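You operate a simulated robot arm through the tools that you are given. There is no shell and no other tool.

You are at the controls of a simulated robot arm. One attempt, no reset.

Task
With the socket block switched off, swap the charger's plug for the lamp's.
Fine: the lamp's plug goes into the blue socket, where the charger's was; the charger's plug stands on the machine's top by the block; switch the block on again; the other plugs stay in. Set down upright: white mains plug, teal mains plug.

The check looks at the end state, three seconds after you hand in, the way a careful person would. Anything else that was tipped, shoved, dropped, spilled or broken makes it a failure.

Robot
A 6-joint arm with a fingered hand, fixed in place. Base frame: the origin is at the foot of the arm, x ahead of it, y to its left, z up. Readings come in mm, degrees, newtons and seconds.
With the tool pointing down near the work surface it reaches from about 340 to 740 mm from the base axis. Its first joint turns from -115.0 to 115.0 degrees. Payload 4 kg.
The tool frame sits at the grasp point between the pads (the TCP): z along the fingers, y along the line on which they close. The tips reach 26 mm beyond it. The gripper opens to 132 mm. The gripper's body begins 73 mm behind the TCP. The gripper is a hand of 4 fingers: y runs from the thumb to the fingers, the wrist lies at [0, 0, -239] in the tool frame, and closing takes about 1.5 s.
Orientation is that of the tool frame in the base frame, as a unit quaternion [x, y, z, w]. With the fingers straight down and closing along the base's y, the tool's x points along the base's -x, its y along +y and its z along -z.

Tools
- The arm moves only by the tool drive_tool. Its argument "motion" is a list of rows, each a list of 2 entries, a list of its own where there are three numbers: the turn, a rotation vector about the tool's x, y, z in units of 6 degrees (1.0 is 6 degrees), then the shift along the tool's x, y, z in units of 25 mm (1.0 is 25 mm). In form: [[[wx, wy, wz], [x, y, z]], ...]. A call has 1 to 20 rows; each row shifts and turns the commanded pose from where the row before left it, along the tool's axes as they then stand. "jaw" is the closure in counts, from 0 (fully open) to 255 (shut), set as the call begins (left out, the last holds). A call with a number of a shift or a turn outside -1 to 1 is refused whole. A row lasts 0.2 s, in which the tool goes at most 50 mm and 8.6 degrees; a call with a longer step from one row to the next is refused whole, and so is a gripper value outside its range. Where a pose cannot be reached the arm comes as near as it can. A force on the tool above 90 N (or 10 N above the force at the start of the call, whichever is more), or a blocked arm, ends the call early, and 0.2 s more pass. Each finger travels about 153 mm/s and halts on what it meets, pressing with about 26 N; the grip force reading is that of the motor and also rises with nothing between the fingers. The clock runs only during rows and for 0.2 s after the last one: add rows that do not move to give the fingers time. The reply holds the time, the measured pose of the TCP, the force on the tool along the base axes, the opening and the grip force, in the units named above and with some noise, with the torque about the TCP (base axes, N m) and any sound that the robot's microphone picked up, and new pictures: "show" is both (left out), scene, wrist or none.
- Cameras (640 x 400 px; columns grow to the right, rows downward): "scene" is fixed at [51.8, 649.1, 1697.3]; the picture's right is [-1.00, -0.09, 0.00], its down [-0.08, 0.92, -0.37] and it looks along [0.03, -0.37, -0.93] (base axes); focal length 301 px, centre (320, 200). "wrist" rides on the gripper at [68, 2, -97] in the tool frame; the picture's right is [-0.03, 1.00, 0.00], its down [-0.82, -0.02, -0.58] and it looks along [-0.58, -0.02, 0.82] (tool axes); focal length 270 px, centre (320, 200). There is no depth. A picture from a camera that has moved, and an enlarged one, comes with that camera's place and axes in the base frame and with its lens.
- raise_lower(by): slides the trunk up (or, below 0, down) by that many mm; the arm rides with it, the base frame stays. It gives what a move gives, with no picture.
- finger_targets(finger1, finger2, finger3, thumb_bend): sets how far each is bent, from 0 (flat) to 100 (curled in); at 30 the hand is open as for a grip, at 70 the pads meet at the TCP. One left out holds its place. A second passes; each finger stops where it meets its share of the squeeze, and holds until it gets a number again. A gripper value or a shape takes the hand back. It gives what a move gives, with no picture; readings hold the bend of each and the force on the fingers (four entries, about 0 where the hand has none), thumb and palm.
- grasp_type(shape): the hand has 4 fingers and takes this shape, open, in about a second: jaw (thumb against the fingers, like two jaws); tri (thumb and two fingers); tip (a fingertip pinch); poke (one finger out to press); point (the index stretched); flat (the hand flat); cup (the hand cupped); fist (a fist). The gripper value then closes the fingers along that shape, each until it touches; the sizes above hold for jaw. It gives what a move gives, with no picture.
- inspect(camera, box): a new picture of the part [left, top, right, bottom] of that camera's present view, enlarged. It takes no simulated time.
- sign_off(): hands the job in; it is judged then, once.

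Nothing tells you positions but the pictures and the camera data. Unless the task says otherwise, let go and move clear before handing in.

The tools are called after "Emit:" by a JSON object that holds its "fn" and its "kwargs". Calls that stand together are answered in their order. drive_tool: Moves the arm, as the interface text tells. Its arguments: {"type":"object","properties":{"motion":{"type":"array","items":{"type":"array"}},"jaw":{"type":"number"},"show":{"type":"string","enum":["both","scene","wrist","none"]}},"required":["motion"]} The other tools are called the same way: raise_lower (by) slides the trunk up or down; grasp_type (shape) gives the hand a shape; finger_targets (finger1, finger2, finger3, thumb_bend) moves the fingers one by one; inspect (camera, box) takes an enlarged picture of a part of a camera's view; sign_off () hands the job in.

At the start:

```text
clock: 0.0
ee_pos: [-71.0, 390.5, 1356.9]
ee_rot: [0.0, 1.0, 0.0, 0.001]
ft_force: [-0.2, 0.6, 0.3]
torque: [-0.01, -0.01, -0.02]
finger_gap: 132.1
grip_force: 0.0
shape: jaw
bend: [30.0, 30.0, 30.0, 30.0]
finger forces: [0.0, 0.0, 0.0, 0.0, 0.0, 0.0]
trunk travel left (down, up): [-925.0, 65.0]
```

scene: 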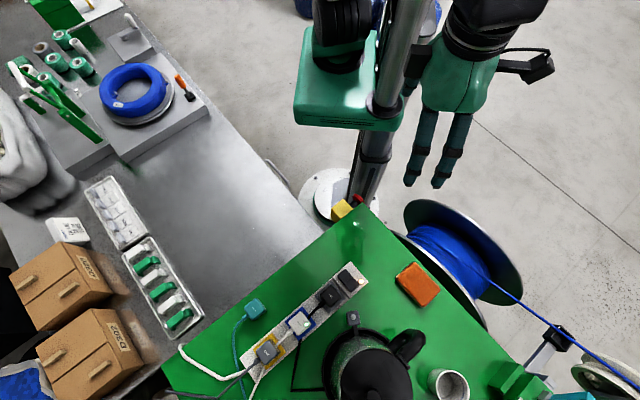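
wrist: 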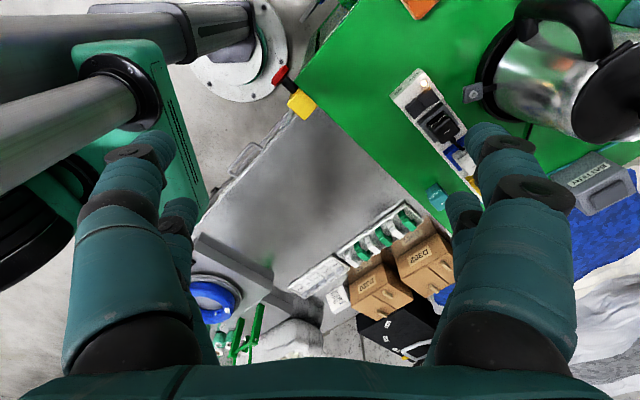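

I see a green machine top with a white socket block carrying several plugs, a teal plug lying or standing beside it, and a kettle nearby. I will enlarge the views first to tell the parts apart.

Emit:
{"fn": "inspect", "kwargs": {"camera": "scene", "box": [220, 240, 400, 400]}}

Emit:
{"fn": "inspect", "kwargs": {"camera": "scene", "box": [160, 180, 560, 400]}}

Emit:
{"fn": "inspect", "kwargs": {"camera": "wrist", "box": [360, 40, 520, 220]}}

```text
2.50 times, centred on (310, 320) of scene
camera zoom: at [51.8, 649.1, 1697.3], right [-1.0, -0.09, 0.0], down [-0.08, 0.92, -0.37], along [0.03, -0.37, -0.93], focal length 752 px, centre (345, -100)
```

zoom: 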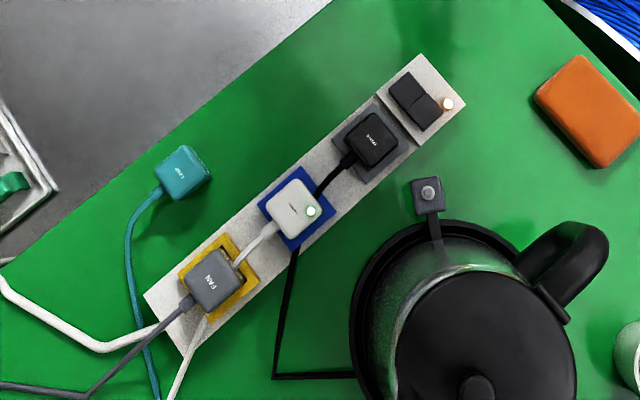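

```text
1.60 times, centred on (360, 290) of scene
camera zoom: at [51.8, 649.1, 1697.3], right [-1.0, -0.09, 0.0], down [-0.08, 0.92, -0.37], along [0.03, -0.37, -0.93], focal length 481 px, centre (256, 56)
```

zoom: 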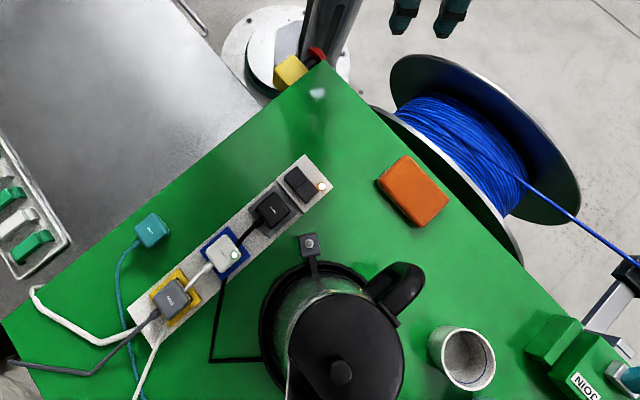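

```text
2.22 times, centred on (440, 130) of wrist
camera zoom: at [-138.9, 393.8, 1453.0], right [0.03, 1.0, 0.0], down [0.82, -0.02, 0.58], along [0.58, -0.02, -0.82], focal length 601 px, centre (53, 356)
```

zoom: 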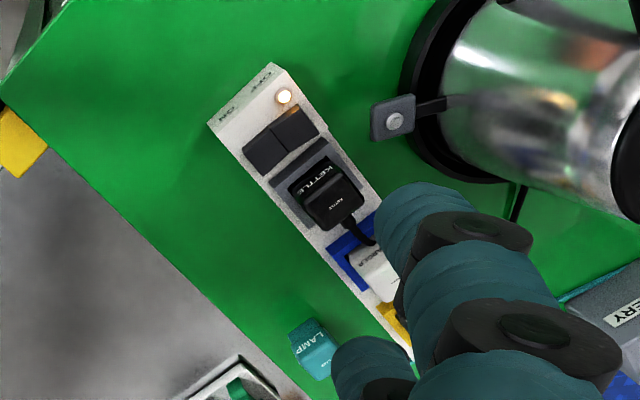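

The block runs diagonally (about 45° in x-y) at roughly z≈985. The switch end is near (-10,556), the kettle plug near (33,596), the charger near (93,655), the fan near (156,718), and the lamp plug stands near (198,637). I will turn the tool across the block and move up for a better look.

Emit:
{"fn": "drive_tool", "kwargs": {"motion": [[[0, 0, -1], [0, 0, 0]], [[0, 0, -1], [0, 0, 0]], [[0, 0, -1], [0, 0, 0]], [[0, 0, -1], [0, 0, 0]], [[0, 0, -1], [0, 0, 0]], [[0, 0, -1], [0, 0, 0]], [[0, 0, -1], [0, 0, 0]], [[0, 0, -0.5], [0, 0, 0]], [[0, 0, 0], [-0.81, 0.4, 0.9]], [[0, 0, 0], [-0.81, 0.4, 0.9]], [[0, 0, 0], [-0.81, 0.4, 0.9]], [[0, 0, 0], [-0.81, 0.4, 0.9]], [[0, 0, 0], [-0.81, 0.4, 0.9]], [[0, 0, 0], [-0.81, 0.4, 0.9]], [[0, 0, 0], [-0.81, 0.4, 0.9]]]}}

```text
clock: 3.2
ee_pos: [-21.0, 540.4, 1198.9]
ee_rot: [-0.383, 0.924, 0.0, -0.001]
ft_force: [-0.4, 0.9, -0.1]
torque: [-0.02, 0.0, 0.04]
finger_gap: 131.9
grip_force: 0.1
shape: jaw
bend: [30.0, 30.0, 30.0, 30.0]
finger forces: [0.0, 0.0, 0.0, 0.0, 0.0, 0.0]
trunk travel left (down, up): [-925.0, 65.0]
camera wrist: at [-69.1, 493.9, 1296.0], right [-0.69, 0.72, 0.0], down [0.59, 0.56, 0.58], along [0.42, 0.4, -0.82], focal length 270 px, centre (320, 200)
```

scene: 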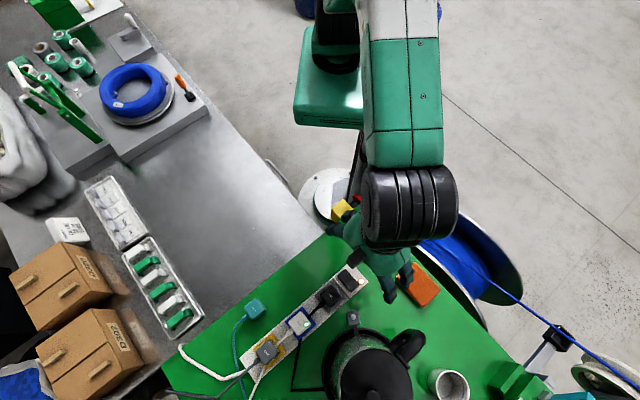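
wrist: 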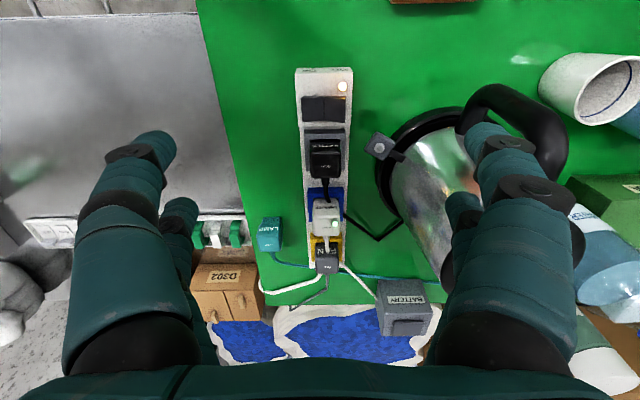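

The view is now aligned with the block: switch at the top, then kettle, charger (blue) and fan (yellow), with the lamp plug standing to the left. I will zoom in on it.

Emit:
{"fn": "inspect", "kwargs": {"camera": "wrist", "box": [240, 60, 420, 180]}}

Emit:
{"fn": "inspect", "kwargs": {"camera": "wrist", "box": [240, 170, 420, 310]}}

Emit:
{"fn": "inspect", "kwargs": {"camera": "scene", "box": [230, 280, 330, 380]}}

```text
3.33 times, centred on (330, 120) of wrist
camera zoom: at [-69.1, 493.9, 1296.0], right [-0.69, 0.72, 0.0], down [0.59, 0.56, 0.58], along [0.42, 0.4, -0.82], focal length 901 px, centre (287, 467)
```

zoom: 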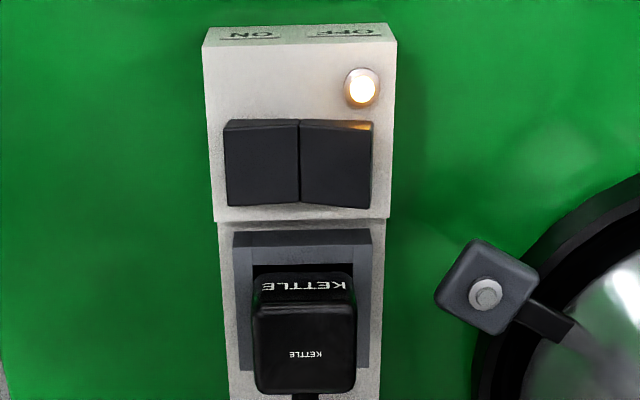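

```text
2.86 times, centred on (330, 240) of wrist
camera zoom: at [-69.1, 493.9, 1296.0], right [-0.69, 0.72, 0.0], down [0.59, 0.56, 0.58], along [0.42, 0.4, -0.82], focal length 772 px, centre (291, 86)
```

zoom: 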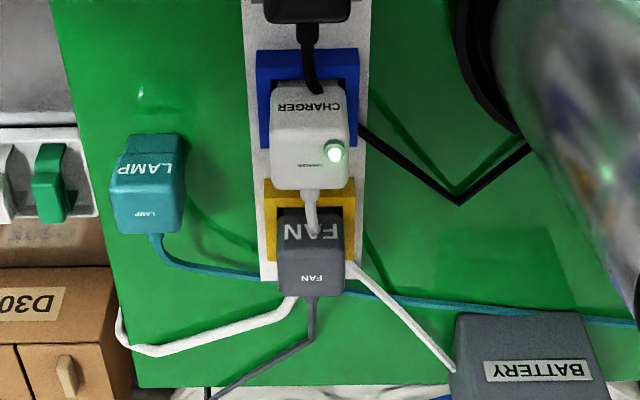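

```text
4.00 times, centred on (280, 330) of scene
camera zoom: at [51.8, 649.1, 1697.3], right [-1.0, -0.09, 0.0], down [-0.08, 0.92, -0.37], along [0.03, -0.37, -0.93], focal length 1203 px, centre (480, -320)
```

zoom: 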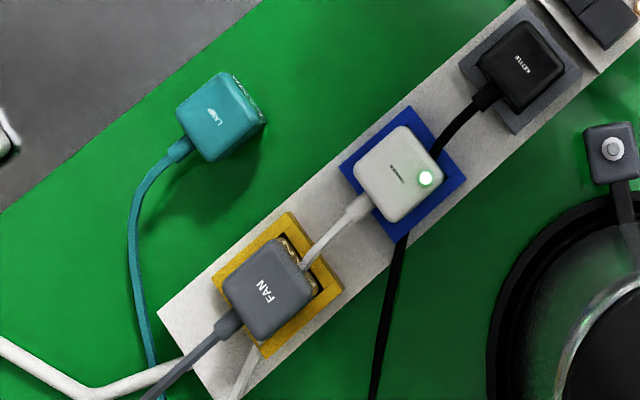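

The rocker's left half (toward ON) is pressed and its right half (toward OFF) stands up; the neon is lit, so the block is on. I will take the poke shape and check where the pressing finger shows up.

Emit:
{"fn": "grasp_type", "kwargs": {"shape": "poke"}}

Emit:
{"fn": "inspect", "kwargs": {"camera": "wrist", "box": [0, 0, 640, 400]}}

Emit:
{"fn": "inspect", "kwargs": {"camera": "scene", "box": [320, 180, 480, 320]}}

```text
clock: 4.1
ee_pos: [-20.4, 537.9, 1199.2]
ee_rot: [-0.382, 0.924, 0.0, 0.0]
ft_force: [0.3, 0.4, -0.6]
torque: [0.0, 0.01, -0.01]
finger_gap: 0.0
grip_force: 0.1
shape: poke
bend: [100.0, 100.0, 100.0, 34.0]
finger forces: [0.0, 0.0, 0.0, 0.0, 0.0, 0.0]
trunk travel left (down, up): [-925.0, 65.0]
```

```text
1.00 times, centred on (320, 200) of wrist (not enlarged: the box is as wide or as high as the picture)
camera zoom: at [-69.7, 492.5, 1296.8], right [-0.69, 0.72, 0.0], down [0.59, 0.56, 0.58], along [0.42, 0.4, -0.82], focal length 270 px, centre (320, 200)
```

zoom: 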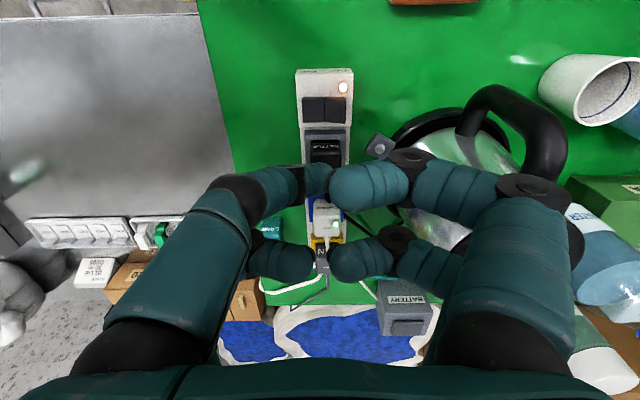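

```text
2.86 times, centred on (400, 250) of scene
camera zoom: at [51.8, 649.1, 1697.3], right [-1.0, -0.09, 0.0], down [-0.08, 0.92, -0.37], along [0.03, -0.37, -0.93], focal length 860 px, centre (91, 57)
```

zoom: 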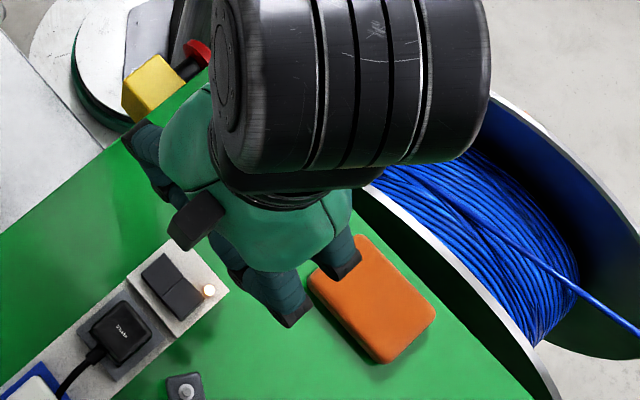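

In the poke shape all the fingers look curled in. I will compare it with the point shape.

Emit:
{"fn": "grasp_type", "kwargs": {"shape": "point"}}

Emit:
{"fn": "inspect", "kwargs": {"camera": "wrist", "box": [0, 0, 640, 400]}}

Emit:
{"fn": "inspect", "kwargs": {"camera": "scene", "box": [320, 180, 480, 320]}}

```text
clock: 5.0
ee_pos: [-20.2, 538.4, 1200.4]
ee_rot: [-0.382, 0.924, 0.0, 0.0]
ft_force: [-0.3, 0.4, -0.2]
torque: [0.03, -0.01, 0.01]
finger_gap: 0.0
grip_force: 0.1
shape: point
bend: [24.0, 99.0, 100.0, 39.0]
finger forces: [0.0, 0.0, 0.0, 0.0, 0.1, 0.0]
trunk travel left (down, up): [-925.0, 65.0]
```

```text
1.00 times, centred on (320, 200) of wrist (not enlarged: the box is as wide or as high as the picture)
camera zoom: at [-69.6, 492.5, 1296.8], right [-0.69, 0.72, 0.0], down [0.59, 0.56, 0.58], along [0.42, 0.4, -0.82], focal length 270 px, centre (320, 200)
```

zoom: 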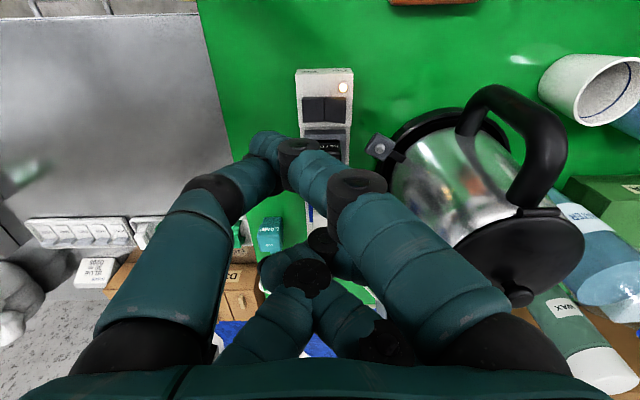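

```text
2.86 times, centred on (400, 250) of scene
camera zoom: at [51.8, 649.1, 1697.3], right [-1.0, -0.09, 0.0], down [-0.08, 0.92, -0.37], along [0.03, -0.37, -0.93], focal length 860 px, centre (91, 57)
```

zoom: 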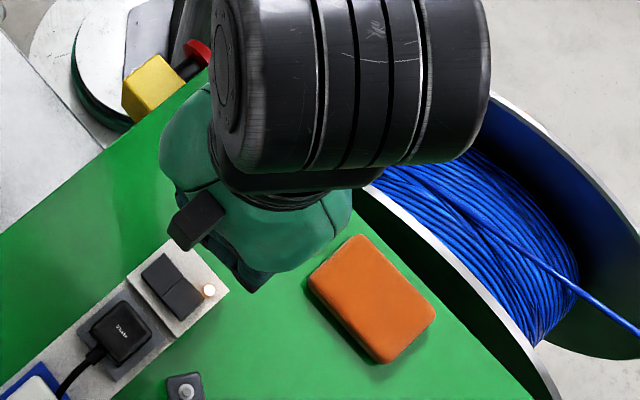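

I will return to poke, let it settle, and look again.

Emit:
{"fn": "grasp_type", "kwargs": {"shape": "poke"}}

Emit:
{"fn": "drive_tool", "kwargs": {"motion": [[[0, 0, 0], [0, 0, 0]], [[0, 0, 0], [0, 0, 0]], [[0, 0, 0], [0, 0, 0]]]}}

```text
clock: 5.9
ee_pos: [-19.2, 538.8, 1200.0]
ee_rot: [-0.383, 0.924, 0.0, 0.0]
ft_force: [0.8, 0.9, -0.4]
torque: [-0.02, -0.04, 0.01]
finger_gap: 0.1
grip_force: 0.0
shape: poke
bend: [100.0, 100.0, 100.0, 34.0]
finger forces: [0.1, 0.0, 0.1, 0.0, 0.0, 0.0]
trunk travel left (down, up): [-925.0, 65.0]
```

```text
clock: 6.7
ee_pos: [-20.3, 538.1, 1199.7]
ee_rot: [-0.383, 0.924, 0.0, 0.001]
ft_force: [0.1, 0.4, -0.2]
torque: [0.01, -0.02, 0.0]
finger_gap: 0.0
grip_force: 0.0
shape: poke
bend: [100.0, 100.0, 100.0, 34.0]
finger forces: [0.1, 0.0, 0.0, 0.0, 0.0, 0.0]
trunk travel left (down, up): [-925.0, 65.0]
camera wrist: at [-69.6, 492.7, 1296.6], right [-0.69, 0.72, 0.0], down [0.59, 0.56, 0.58], along [0.42, 0.4, -0.82], focal length 270 px, centre (320, 200)
```

scene: 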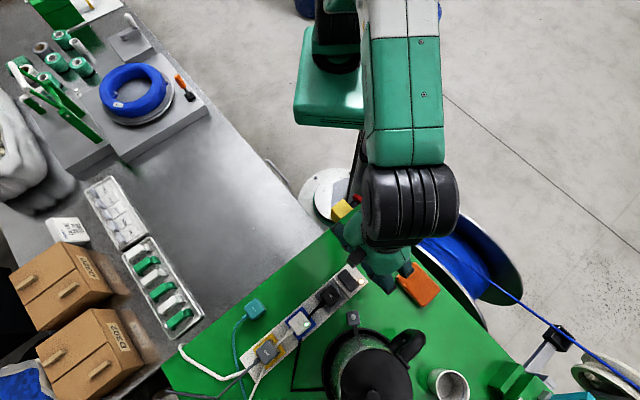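
wrist: 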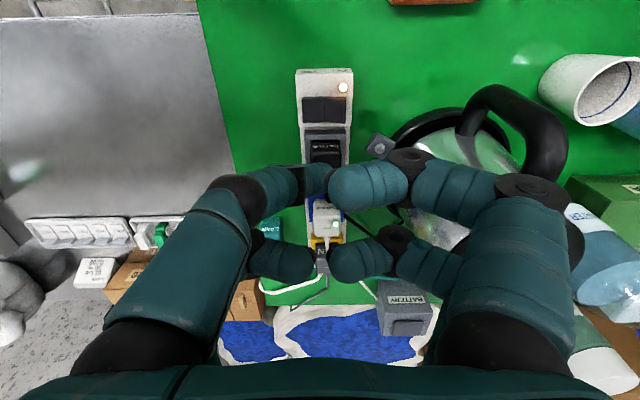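

The poke shape still shows no single extended finger. I will try setting fingers one by one to find a clear pressing finger.

Emit:
{"fn": "finger_targets", "kwargs": {"finger1": 40, "finger2": 100, "finger3": 100, "thumb_bend": 100}}

Emit:
{"fn": "inspect", "kwargs": {"camera": "wrist", "box": [0, 0, 640, 400]}}

```text
clock: 7.7
ee_pos: [-19.8, 538.2, 1200.4]
ee_rot: [-0.383, 0.924, 0.0, 0.0]
ft_force: [0.0, -0.2, -0.8]
torque: [-0.01, -0.02, 0.01]
finger_gap: 38.7
grip_force: 0.0
shape: fingers
bend: [40.0, 98.0, 98.0, 100.0]
finger forces: [0.0, 0.0, 0.1, 0.0, 0.1, 0.0]
trunk travel left (down, up): [-925.0, 65.0]
```

```text
1.00 times, centred on (320, 200) of wrist (not enlarged: the box is as wide or as high as the picture)
camera zoom: at [-69.6, 492.7, 1296.6], right [-0.69, 0.72, 0.0], down [0.59, 0.56, 0.58], along [0.42, 0.4, -0.82], focal length 270 px, centre (320, 200)
```

zoom: 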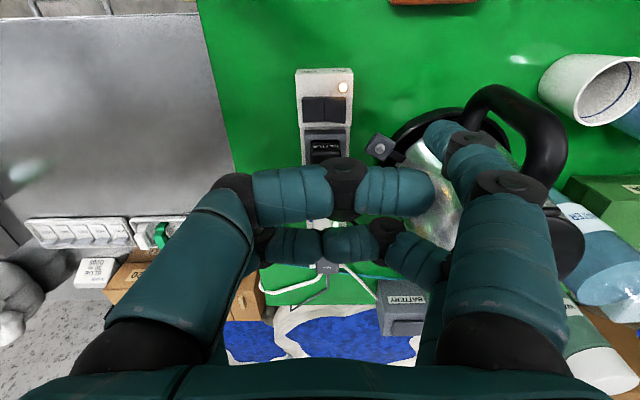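

Finger 1 (near right) can stretch down alone while the others curl. I will turn the hand so the curled fingers lie away from the kettle plug, and come down above the OFF half of the rocker.

Emit:
{"fn": "drive_tool", "kwargs": {"motion": [[[0, 0, 1], [0, 0, 0]], [[0, 0, 1], [0, 0, 0]], [[0, 0, 1], [0, 0, 0]], [[0, 0, 1], [0, 0, 0]], [[0, 0, 1], [0, 0, 0]], [[0, 0, 1], [0, 0, 0]], [[0, 0, 1], [0, 0, 0]], [[0, 0, 1], [0, 0, 0]], [[0, 0, 1], [0, 0, 0]], [[0, 0, 1], [0, 0, 0]], [[0, 0, 1], [0, 0, 0]], [[0, 0, 1], [0, 0, 0]], [[0, 0, 1], [0, 0, 0]], [[0, 0, 1], [0, 0, 0]], [[0, 0, 1], [0, 0, 0]], [[0, 0, 0], [-0.06, -0.28, 0.8]], [[0, 0, 0], [-0.06, -0.28, 0.8]], [[0, 0, 0], [-0.06, -0.28, 0.8]], [[0, 0, 0], [-0.06, -0.28, 0.8]]]}}

```text
clock: 11.7
ee_pos: [-35.8, 517.4, 1117.9]
ee_rot: [0.382, 0.924, 0.0, -0.001]
ft_force: [0.2, 0.2, 0.1]
torque: [0.02, -0.03, 0.01]
finger_gap: 38.9
grip_force: 0.0
shape: fingers
bend: [40.0, 98.0, 98.0, 100.0]
finger forces: [0.0, 0.0, 0.0, 0.1, 0.0, 0.1]
trunk travel left (down, up): [-925.0, 65.0]
camera wrist: at [-82.8, 568.2, 1214.4], right [0.72, 0.69, 0.0], down [0.56, -0.59, 0.58], along [0.4, -0.42, -0.82], focal length 270 px, centre (320, 200)
```

scene: 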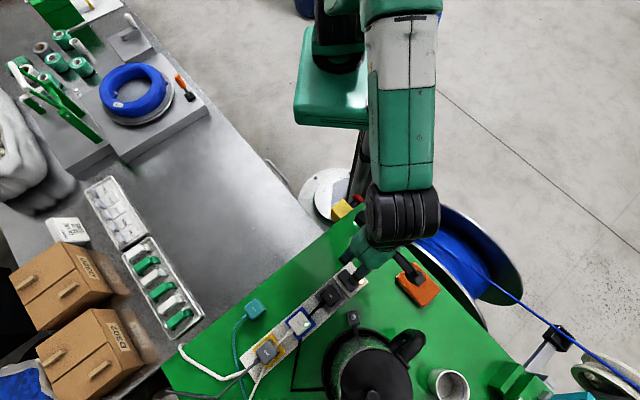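
wrist: 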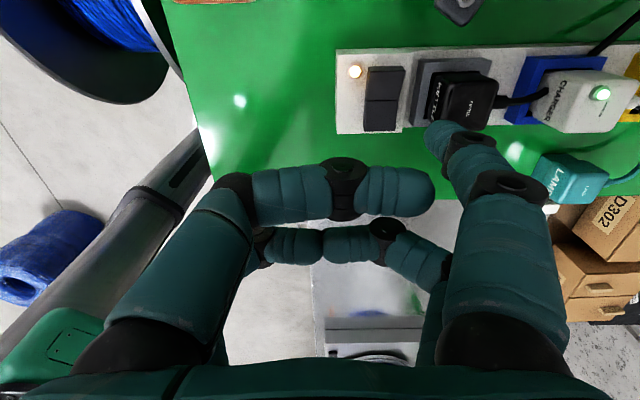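

Finger 1's tip is about above the OFF half of the rocker. I will come down and look again before touching it.

Emit:
{"fn": "drive_tool", "kwargs": {"motion": [[[0, 0, 0], [0, 0, 0.8]], [[0, 0, 0], [0, 0, 0.8]], [[0, 0, 0], [0, 0, 0.8]], [[0, 0, 0], [0, 0, 0.4]]], "show": "wrist"}}

Emit:
{"fn": "inspect", "kwargs": {"camera": "wrist", "box": [320, 40, 520, 180]}}

Emit:
{"fn": "inspect", "kwargs": {"camera": "scene", "box": [300, 220, 440, 320]}}

```text
clock: 12.7
ee_pos: [-35.4, 516.8, 1047.6]
ee_rot: [0.383, 0.924, 0.0, 0.0]
ft_force: [-0.1, -0.2, 0.4]
torque: [-0.03, -0.01, 0.01]
finger_gap: 38.6
grip_force: 0.0
shape: fingers
bend: [40.0, 98.0, 98.0, 100.0]
finger forces: [0.0, 0.0, 0.0, 0.0, 0.0, 0.0]
trunk travel left (down, up): [-925.0, 65.0]
camera wrist: at [-82.7, 567.8, 1144.4], right [0.72, 0.69, 0.0], down [0.56, -0.59, 0.58], along [0.4, -0.42, -0.82], focal length 270 px, centre (320, 200)
```

wrist: 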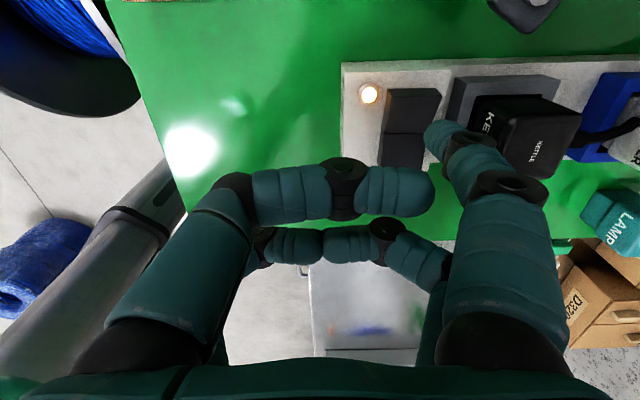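

```text
2.86 times, centred on (420, 110) of wrist
camera zoom: at [-82.7, 567.8, 1144.4], right [0.72, 0.69, 0.0], down [0.56, -0.59, 0.58], along [0.4, -0.42, -0.82], focal length 772 px, centre (34, 457)
```

zoom: 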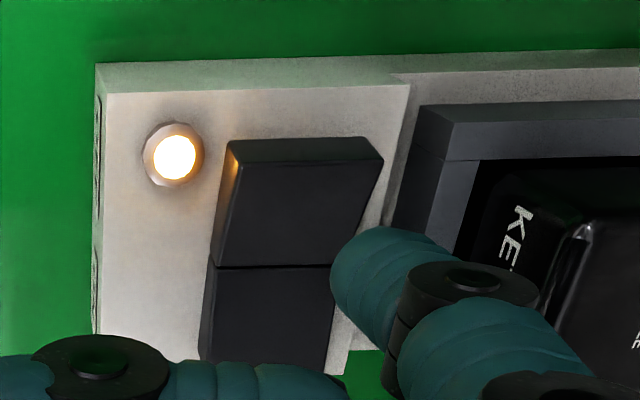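

```text
4.00 times, centred on (370, 270) of scene
camera zoom: at [51.8, 649.1, 1697.3], right [-1.0, -0.09, 0.0], down [-0.08, 0.92, -0.37], along [0.03, -0.37, -0.93], focal length 1203 px, centre (120, -80)
```

zoom: 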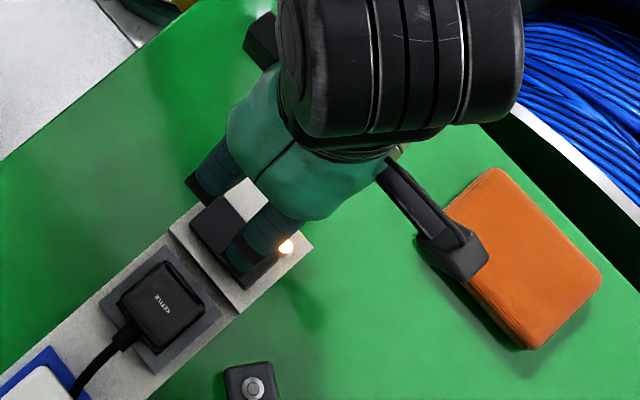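

The tip sits above the raised OFF half. I will shift slightly outward and come down in small steps, watching the force.

Emit:
{"fn": "drive_tool", "kwargs": {"motion": [[[0, 0, 0], [0.16, 0, 0.4]], [[0, 0, 0], [0, 0, 0.4]]], "show": "wrist"}}

Emit:
{"fn": "inspect", "kwargs": {"camera": "wrist", "box": [340, 40, 500, 160]}}

Emit:
{"fn": "inspect", "kwargs": {"camera": "scene", "box": [300, 220, 400, 300]}}

```text
clock: 13.3
ee_pos: [-37.8, 519.4, 1028.3]
ee_rot: [0.383, 0.924, 0.0, 0.0]
ft_force: [0.0, -0.3, -0.2]
torque: [0.01, -0.01, -0.01]
finger_gap: 38.7
grip_force: 0.1
shape: fingers
bend: [40.0, 98.0, 98.0, 100.0]
finger forces: [0.0, 0.0, 0.1, 0.0, 0.0, 0.0]
trunk travel left (down, up): [-925.0, 65.0]
camera wrist: at [-85.0, 569.5, 1125.5], right [0.72, 0.69, 0.0], down [0.56, -0.59, 0.58], along [0.4, -0.42, -0.82], focal length 270 px, centre (320, 200)
```

wrist: 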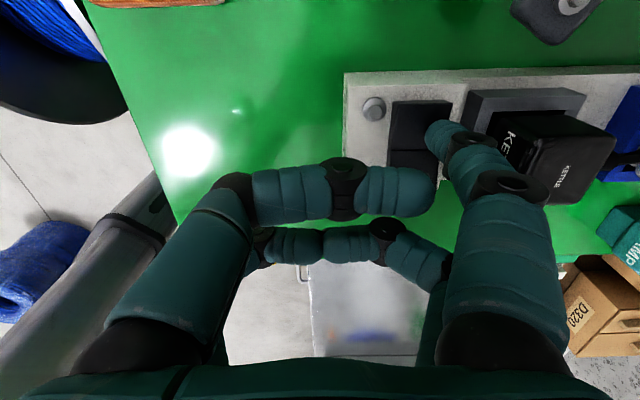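

```text
3.33 times, centred on (420, 100) of wrist
camera zoom: at [-85.0, 569.5, 1125.5], right [0.72, 0.69, 0.0], down [0.56, -0.59, 0.58], along [0.4, -0.42, -0.82], focal length 901 px, centre (-13, 533)
```

zoom: 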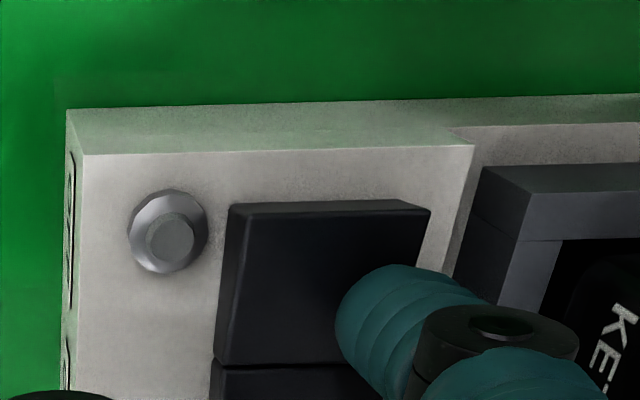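

```text
5.00 times, centred on (350, 260) of scene
camera zoom: at [51.8, 649.1, 1697.3], right [-1.0, -0.09, 0.0], down [-0.08, 0.92, -0.37], along [0.03, -0.37, -0.93], focal length 1504 px, centre (170, -100)
```

zoom: 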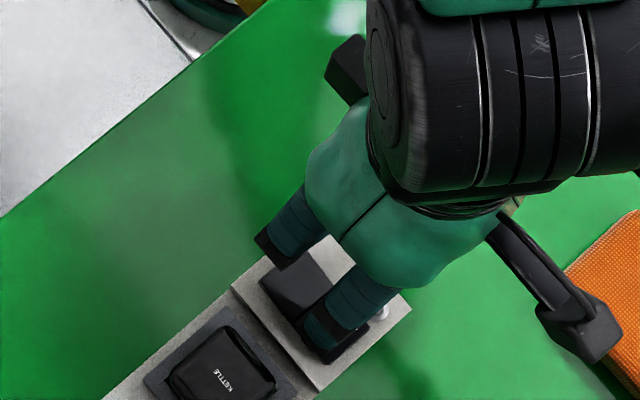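

The neon has gone out and the OFF half is down, so the block is off. I will back straight up and try the finger shapes for gripping the plugs.

Emit:
{"fn": "drive_tool", "kwargs": {"motion": [[[0, 0, 0], [0, 0, -0.8]], [[0, 0, 0], [0, 0, -0.8]], [[0, 0, 0], [0, 0, -0.8]], [[0, 0, 0], [0, 0, -0.8]], [[0, 0, 0], [0, 0, -0.8]], [[0, 0, 0], [0, 0, -0.8]], [[0, 0, 0], [0, 0, -0.8]], [[0, 0, 0], [0, 0, -0.8]]], "show": "none"}}

Emit:
{"fn": "grasp_type", "kwargs": {"shape": "tip"}}

Emit:
{"fn": "drive_tool", "kwargs": {"motion": [[[0, 0, 0], [0, 0, 0]], [[0, 0, 0], [0, 0, 0]]]}}

Emit:
{"fn": "inspect", "kwargs": {"camera": "scene", "box": [230, 260, 390, 380]}}

```text
clock: 15.1
ee_pos: [-38.7, 518.3, 1187.8]
ee_rot: [0.383, 0.924, 0.0, 0.0]
ft_force: [0.3, 0.1, -0.4]
torque: [-0.03, 0.0, -0.02]
finger_gap: 38.9
grip_force: 0.1
shape: fingers
bend: [40.0, 98.0, 98.0, 100.0]
finger forces: [0.0, 0.0, 0.0, 0.0, 0.0, 0.0]
trunk travel left (down, up): [-925.0, 65.0]
```

```text
clock: 16.0
ee_pos: [-37.1, 518.4, 1186.6]
ee_rot: [0.383, 0.924, 0.0, 0.001]
ft_force: [-0.1, 0.2, 1.1]
torque: [-0.01, -0.01, 0.02]
finger_gap: 132.0
grip_force: 0.0
shape: tip
bend: [30.0, 30.0, 30.0, 30.0]
finger forces: [0.0, 0.0, 0.0, 0.1, 0.1, 0.0]
trunk travel left (down, up): [-925.0, 65.0]
```

```text
clock: 16.6
ee_pos: [-37.6, 517.9, 1187.8]
ee_rot: [0.383, 0.924, 0.0, 0.0]
ft_force: [-0.3, -0.3, -0.3]
torque: [0.01, -0.01, -0.01]
finger_gap: 132.1
grip_force: 0.1
shape: tip
bend: [30.0, 30.0, 30.0, 30.0]
finger forces: [0.0, 0.0, 0.0, 0.1, 0.1, 0.0]
trunk travel left (down, up): [-925.0, 65.0]
camera wrist: at [-85.0, 568.8, 1284.6], right [0.72, 0.69, 0.0], down [0.56, -0.59, 0.58], along [0.4, -0.42, -0.82], focal length 270 px, centre (320, 200)
```

scene: 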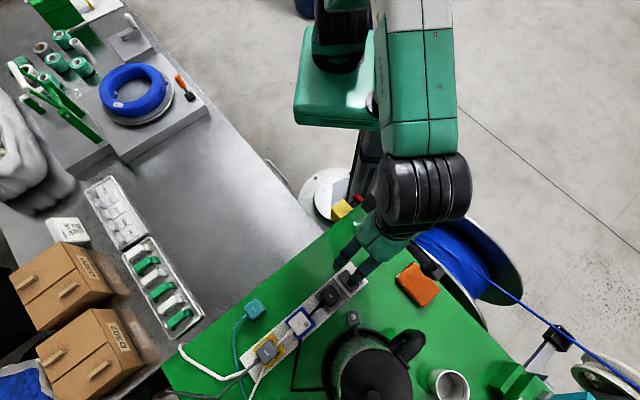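
wrist: 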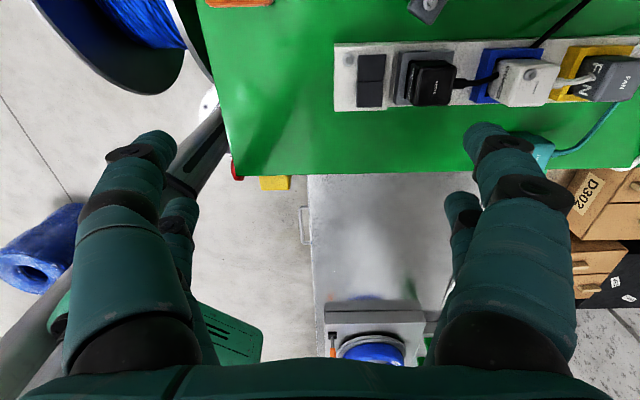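

```text
3.33 times, centred on (310, 320) of scene
camera zoom: at [51.8, 649.1, 1697.3], right [-1.0, -0.09, 0.0], down [-0.08, 0.92, -0.37], along [0.03, -0.37, -0.93], focal length 1003 px, centre (353, -200)
```

zoom: 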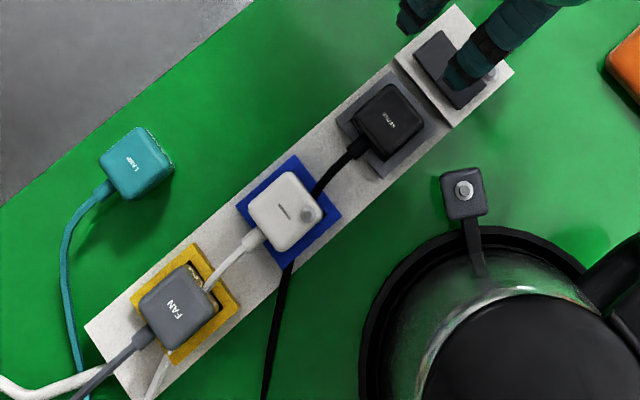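

The block is off: the neon and the charger's LED are both dark. I will close the tip shape in free air to see where the pinch forms.

Emit:
{"fn": "drive_tool", "kwargs": {"motion": [[[0, 0, 0], [0, 0, 0]], [[0, 0, 0], [0, 0, 0]], [[0, 0, 0], [0, 0, 0]], [[0, 0, 0], [0, 0, 0]], [[0, 0, 0], [0, 0, 0]], [[0, 0, 0], [0, 0, 0]]], "jaw": 160, "show": "wrist"}}

Emit:
{"fn": "grasp_type", "kwargs": {"shape": "jaw"}}

Emit:
{"fn": "drive_tool", "kwargs": {"motion": [[[0, 0, 0], [0, 0, 0]], [[0, 0, 0], [0, 0, 0]], [[0, 0, 0], [0, 0, 0]], [[0, 0, 0], [0, 0, 0]], [[0, 0, 0], [0, 0, 0]], [[0, 0, 0], [0, 0, 0]]], "jaw": 160, "show": "wrist"}}

```text
clock: 18.0
ee_pos: [-38.2, 517.9, 1188.6]
ee_rot: [0.382, 0.924, 0.0, 0.0]
ft_force: [0.1, 0.4, -0.1]
torque: [-0.01, 0.0, -0.01]
finger_gap: 49.9
grip_force: 0.1
shape: tip
bend: [73.0, 73.0, 73.0, 70.0]
finger forces: [0.0, 0.0, 0.0, 0.0, 0.0, 0.0]
trunk travel left (down, up): [-925.0, 65.0]
camera wrist: at [-85.0, 568.8, 1284.6], right [0.72, 0.69, 0.0], down [0.56, -0.59, 0.58], along [0.4, -0.42, -0.82], focal length 270 px, centre (320, 200)
```

wrist: 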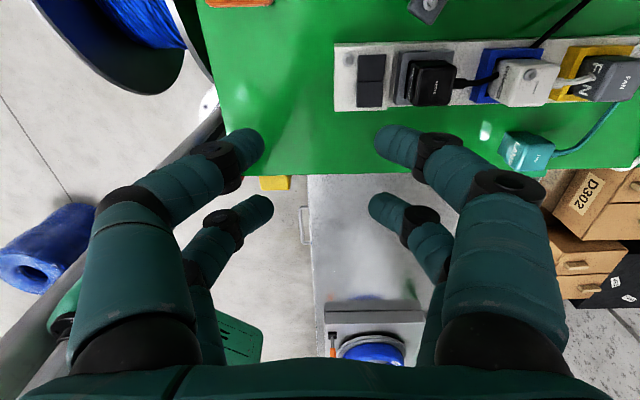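

```text
clock: 18.9
ee_pos: [-38.6, 518.1, 1188.1]
ee_rot: [0.382, 0.924, 0.0, 0.0]
ft_force: [0.4, -0.3, 0.4]
torque: [-0.02, 0.0, 0.0]
finger_gap: 131.8
grip_force: 0.1
shape: jaw
bend: [30.0, 30.0, 30.0, 30.0]
finger forces: [0.1, 0.0, 0.0, 0.0, 0.1, 0.0]
trunk travel left (down, up): [-925.0, 65.0]
```

```text
clock: 20.3
ee_pos: [-38.7, 517.6, 1188.1]
ee_rot: [0.382, 0.924, 0.0, -0.001]
ft_force: [0.3, 0.2, -0.6]
torque: [-0.01, -0.03, 0.0]
finger_gap: 49.7
grip_force: 0.0
shape: jaw
bend: [73.0, 73.0, 73.0, 70.0]
finger forces: [0.1, 0.0, 0.1, 0.0, 0.0, 0.0]
trunk travel left (down, up): [-925.0, 65.0]
camera wrist: at [-85.0, 568.8, 1284.6], right [0.72, 0.69, 0.0], down [0.56, -0.59, 0.58], along [0.4, -0.42, -0.82], focal length 270 px, centre (320, 200)
```

wrist: 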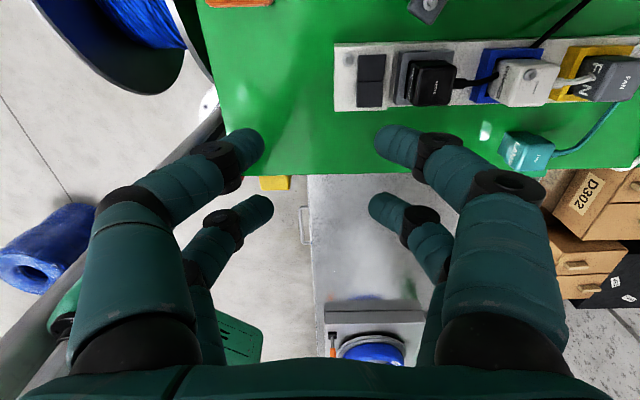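

Tip and jaw close the same way: two finger pairs about ±18 mm in x, and the gap follows roughly 132 − 0.514·counts. The charger top is near (92,658,1026). I will turn to close across the block and move above the charger.

Emit:
{"fn": "drive_tool", "kwargs": {"motion": [[[0, 0, -1], [0, 0, 0]], [[0, 0, -1], [0, 0, 0]], [[0, 0, -1], [0, 0, 0]], [[0, 0, -1], [0, 0, 0]], [[0, 0, -1], [0, 0, 0]], [[0, 0, -1], [0, 0, 0]], [[0, 0, -1], [0, 0, 0]], [[0, 0, -1], [0, 0, 0]], [[0, 0, -1], [0, 0, 0]], [[0, 0, -1], [0, 0, 0]], [[0, 0, -1], [0, 0, 0]], [[0, 0, -1], [0, 0, 0]], [[0, 0, -1], [0, 0, 0]], [[0, 0, -1], [0, 0, 0]], [[0, 0, -1], [0, 0, 0]]], "jaw": 90, "show": "none"}}

Emit:
{"fn": "drive_tool", "kwargs": {"motion": [[[0, 0, 0], [-0.766, 0.027, 0.2]], [[0, 0, 0], [-0.766, 0.027, 0.2]], [[0, 0, 0], [-0.766, 0.027, 0.2]], [[0, 0, 0], [-0.766, 0.027, 0.2]], [[0, 0, 0], [-0.766, 0.027, 0.2]], [[0, 0, 0], [-0.766, 0.027, 0.2]], [[0, 0, 0], [-0.766, 0.027, 0.2]], [[0, 0, 0], [-0.766, 0.027, 0.2]], [[0, 0, 0], [-0.766, 0.027, 0.2]], [[0, 0, 0], [-0.766, 0.027, 0.2]]]}}

```text
clock: 23.5
ee_pos: [-38.5, 518.9, 1188.7]
ee_rot: [-0.384, 0.923, 0.001, 0.0]
ft_force: [-1.0, -0.4, 0.6]
torque: [0.02, 0.03, 0.0]
finger_gap: 84.9
grip_force: 0.2
shape: jaw
bend: [70.0, 70.0, 70.0, 65.0]
finger forces: [0.1, 0.0, 0.0, 0.0, 0.0, 0.0]
trunk travel left (down, up): [-925.0, 65.0]
```

```text
clock: 25.7
ee_pos: [92.9, 659.5, 1137.1]
ee_rot: [-0.383, 0.924, 0.0, 0.0]
ft_force: [0.1, 0.6, 0.3]
torque: [-0.01, 0.0, 0.0]
finger_gap: 85.0
grip_force: 0.0
shape: jaw
bend: [70.0, 70.0, 70.0, 65.0]
finger forces: [0.0, 0.0, 0.1, 0.0, 0.1, 0.1]
trunk travel left (down, up): [-925.0, 65.0]
camera wrist: at [43.4, 613.2, 1234.3], right [-0.69, 0.72, 0.0], down [0.59, 0.56, 0.58], along [0.42, 0.4, -0.82], focal length 270 px, centre (320, 200)
```

scene: 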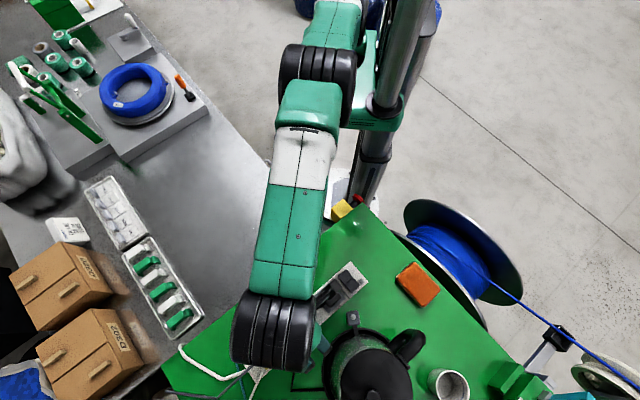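
wrist: 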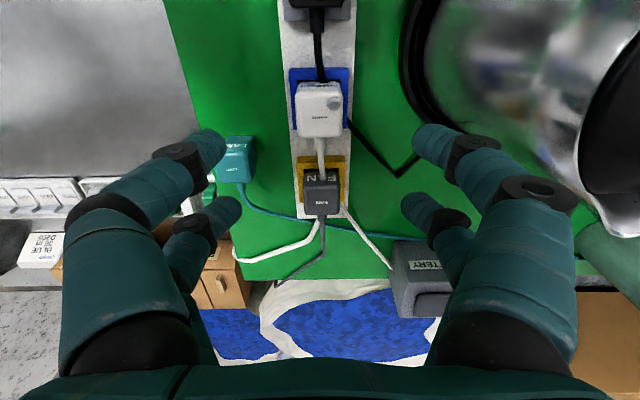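

The charger is centred between the fingers, as expected. I will zoom in on the plug, the cords and the kettle clearance.

Emit:
{"fn": "inspect", "kwargs": {"camera": "wrist", "box": [240, 20, 440, 160]}}

Emit:
{"fn": "inspect", "kwargs": {"camera": "wrist", "box": [200, 110, 440, 290]}}

Emit:
{"fn": "inspect", "kwargs": {"camera": "wrist", "box": [380, 0, 600, 200]}}

```text
2.86 times, centred on (340, 90) of wrist
camera zoom: at [43.4, 613.2, 1234.3], right [-0.69, 0.72, 0.0], down [0.59, 0.56, 0.58], along [0.42, 0.4, -0.82], focal length 772 px, centre (263, 514)
```

zoom: 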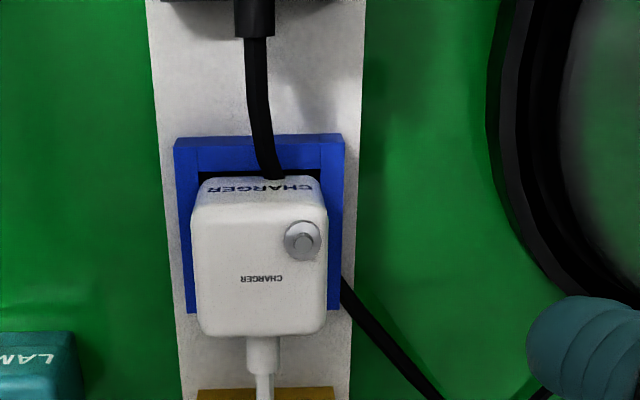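

```text
2.22 times, centred on (320, 200) of wrist
camera zoom: at [43.4, 613.2, 1234.3], right [-0.69, 0.72, 0.0], down [0.59, 0.56, 0.58], along [0.42, 0.4, -0.82], focal length 601 px, centre (320, 200)
```

zoom: 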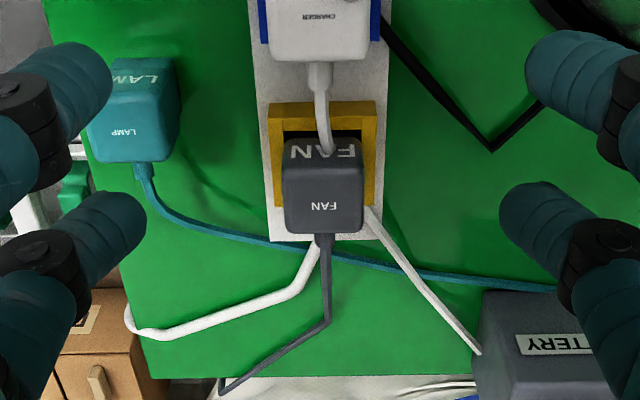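

```text
2.00 times, centred on (490, 100) of wrist
camera zoom: at [43.4, 613.2, 1234.3], right [-0.69, 0.72, 0.0], down [0.59, 0.56, 0.58], along [0.42, 0.4, -0.82], focal length 541 px, centre (-20, 400)
```

zoom: 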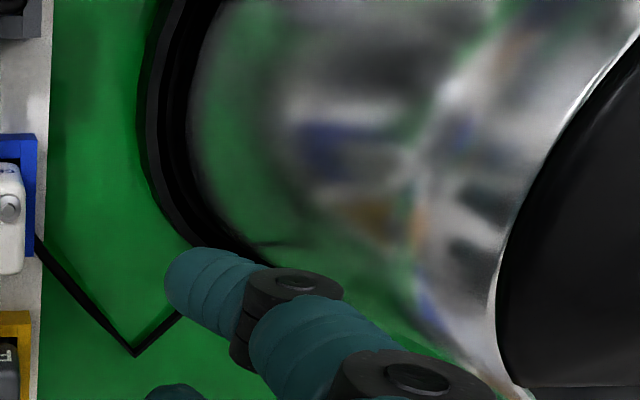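

Position and yaw match the charger, and the kettle wall clears the fingers by roughly 10–20 mm. I will come down part way and check.

Emit:
{"fn": "drive_tool", "kwargs": {"motion": [[[0, 0, 0], [0, 0, 0.8]], [[0, 0, 0], [0, 0, 0.8]], [[0, 0, 0], [0, 0, 0.8]], [[0, 0, 0], [0, 0, 0.8]], [[0, 0, 0], [0, 0, 0.4]]]}}

Emit:
{"fn": "inspect", "kwargs": {"camera": "wrist", "box": [220, 60, 460, 220]}}

Emit:
{"fn": "inspect", "kwargs": {"camera": "scene", "box": [230, 260, 390, 380]}}

```text
clock: 26.9
ee_pos: [90.4, 657.8, 1049.4]
ee_rot: [-0.383, 0.924, 0.0, 0.0]
ft_force: [0.1, 0.0, -0.4]
torque: [0.03, -0.01, 0.01]
finger_gap: 85.1
grip_force: 0.2
shape: jaw
bend: [70.0, 70.0, 70.0, 65.0]
finger forces: [0.0, 0.1, 0.0, 0.0, 0.0, 0.1]
trunk travel left (down, up): [-925.0, 65.0]
camera wrist: at [42.0, 611.9, 1145.6], right [-0.69, 0.72, 0.0], down [0.59, 0.56, 0.58], along [0.42, 0.4, -0.82], focal length 270 px, centre (320, 200)
```

scene: 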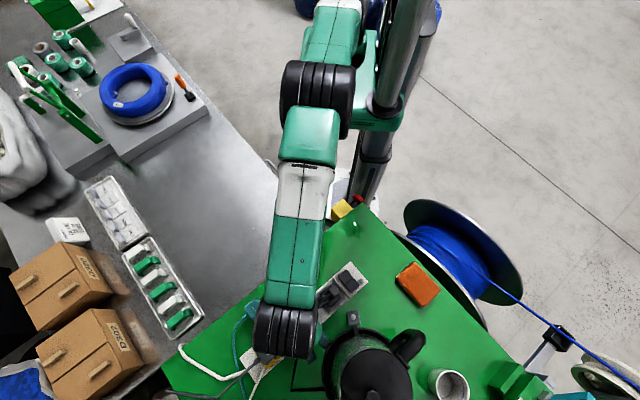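
wrist: 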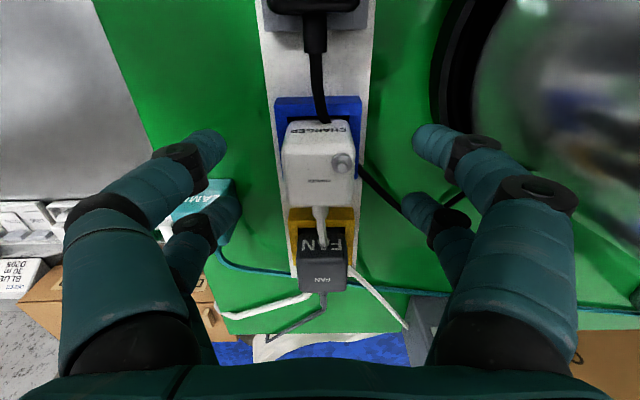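

```text
2.50 times, centred on (340, 140) of wrist
camera zoom: at [42.0, 611.9, 1145.6], right [-0.69, 0.72, 0.0], down [0.59, 0.56, 0.58], along [0.42, 0.4, -0.82], focal length 676 px, centre (270, 350)
```

zoom: 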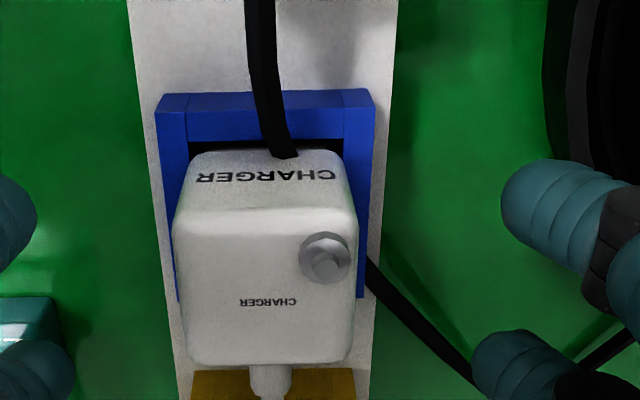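

```text
3.33 times, centred on (310, 320) of scene
camera zoom: at [51.8, 649.1, 1697.3], right [-1.0, -0.09, 0.0], down [-0.08, 0.92, -0.37], along [0.03, -0.37, -0.93], focal length 1003 px, centre (353, -200)
```

zoom: 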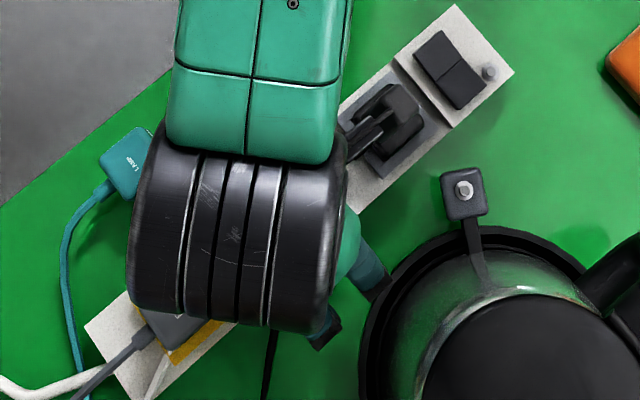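

The plug is centred within about 1–2 mm. I will come down to grip height and close.

Emit:
{"fn": "drive_tool", "kwargs": {"motion": [[[0, 0, 0], [-0.05, -0.02, 0.62]], [[0, 0, 0], [0, 0, 0.62]]], "show": "wrist"}}

Emit:
{"fn": "inspect", "kwargs": {"camera": "wrist", "box": [220, 60, 460, 220]}}

```text
clock: 27.5
ee_pos: [92.9, 659.7, 1014.2]
ee_rot: [-0.383, 0.924, 0.0, 0.0]
ft_force: [-0.2, -0.5, -0.4]
torque: [0.03, 0.02, 0.03]
finger_gap: 84.9
grip_force: 0.1
shape: jaw
bend: [70.0, 70.0, 70.0, 65.0]
finger forces: [0.1, 0.0, 0.0, 0.1, 0.0, 0.0]
trunk travel left (down, up): [-925.0, 65.0]
camera wrist: at [43.0, 613.6, 1112.4], right [-0.69, 0.72, 0.0], down [0.59, 0.56, 0.58], along [0.42, 0.4, -0.82], focal length 270 px, centre (320, 200)
```

wrist: 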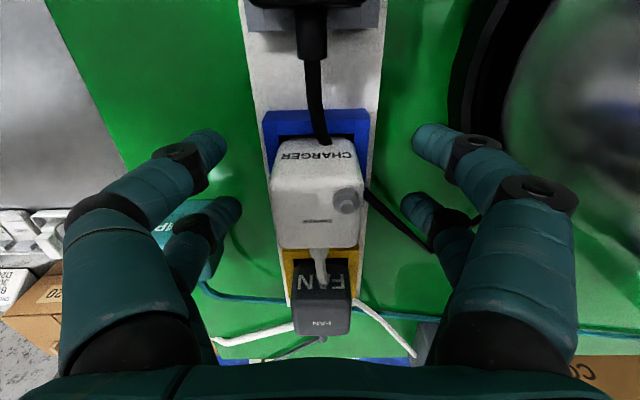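

```text
2.50 times, centred on (340, 140) of wrist
camera zoom: at [43.0, 613.6, 1112.4], right [-0.69, 0.72, 0.0], down [0.59, 0.56, 0.58], along [0.42, 0.4, -0.82], focal length 676 px, centre (270, 350)
```

zoom: 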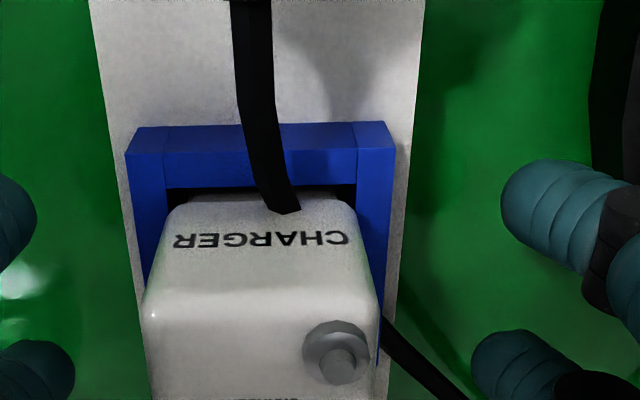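

The tips are close to the frame's top edge, so I will raise by 5 mm and then close on the plug.

Emit:
{"fn": "drive_tool", "kwargs": {"motion": [[[0, 0, 0], [0, 0, -0.2]]], "show": "none"}}

Emit:
{"fn": "drive_tool", "kwargs": {"motion": [[[0, 0, 0], [0, 0, 0]], [[0, 0, 0], [0, 0, 0]], [[0, 0, 0], [0, 0, 0]], [[0, 0, 0], [0, 0, 0]], [[0, 0, 0], [0, 0, 0]], [[0, 0, 0], [0, 0, 0]]], "jaw": 255, "show": "wrist"}}

Emit:
{"fn": "inspect", "kwargs": {"camera": "wrist", "box": [220, 60, 460, 220]}}

```text
clock: 27.9
ee_pos: [92.6, 659.1, 1021.1]
ee_rot: [-0.382, 0.924, 0.0, 0.0]
ft_force: [-0.1, 0.0, 0.5]
torque: [0.0, 0.02, -0.01]
finger_gap: 85.1
grip_force: 0.2
shape: jaw
bend: [70.0, 70.0, 70.0, 65.0]
finger forces: [0.0, 0.1, 0.0, 0.0, 0.1, 0.1]
trunk travel left (down, up): [-925.0, 65.0]
```

```text
clock: 29.3
ee_pos: [92.6, 660.6, 1020.8]
ee_rot: [-0.383, 0.924, 0.0, 0.001]
ft_force: [-4.8, 9.0, 3.4]
torque: [0.13, 0.18, 0.08]
finger_gap: 24.3
grip_force: 26.1
shape: jaw
bend: [74.0, 74.0, 77.0, 70.0]
finger forces: [24.0, 23.6, 13.5, 0.0, 31.3, 0.1]
trunk travel left (down, up): [-925.0, 65.0]
camera wrist: at [43.1, 614.2, 1117.9], right [-0.69, 0.72, 0.0], down [0.59, 0.56, 0.58], along [0.42, 0.4, -0.82], focal length 270 px, centre (320, 200)
```

wrist: 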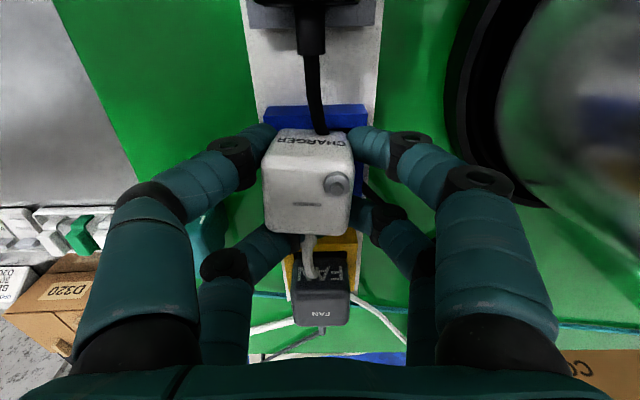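

```text
2.50 times, centred on (340, 140) of wrist
camera zoom: at [43.1, 614.2, 1117.9], right [-0.69, 0.72, 0.0], down [0.59, 0.56, 0.58], along [0.42, 0.4, -0.82], focal length 676 px, centre (270, 350)
```

zoom: 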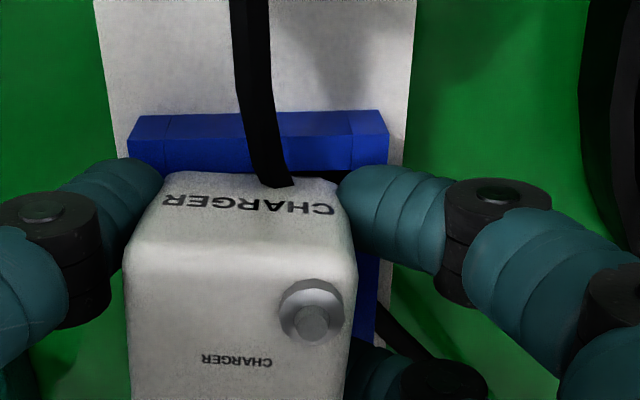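

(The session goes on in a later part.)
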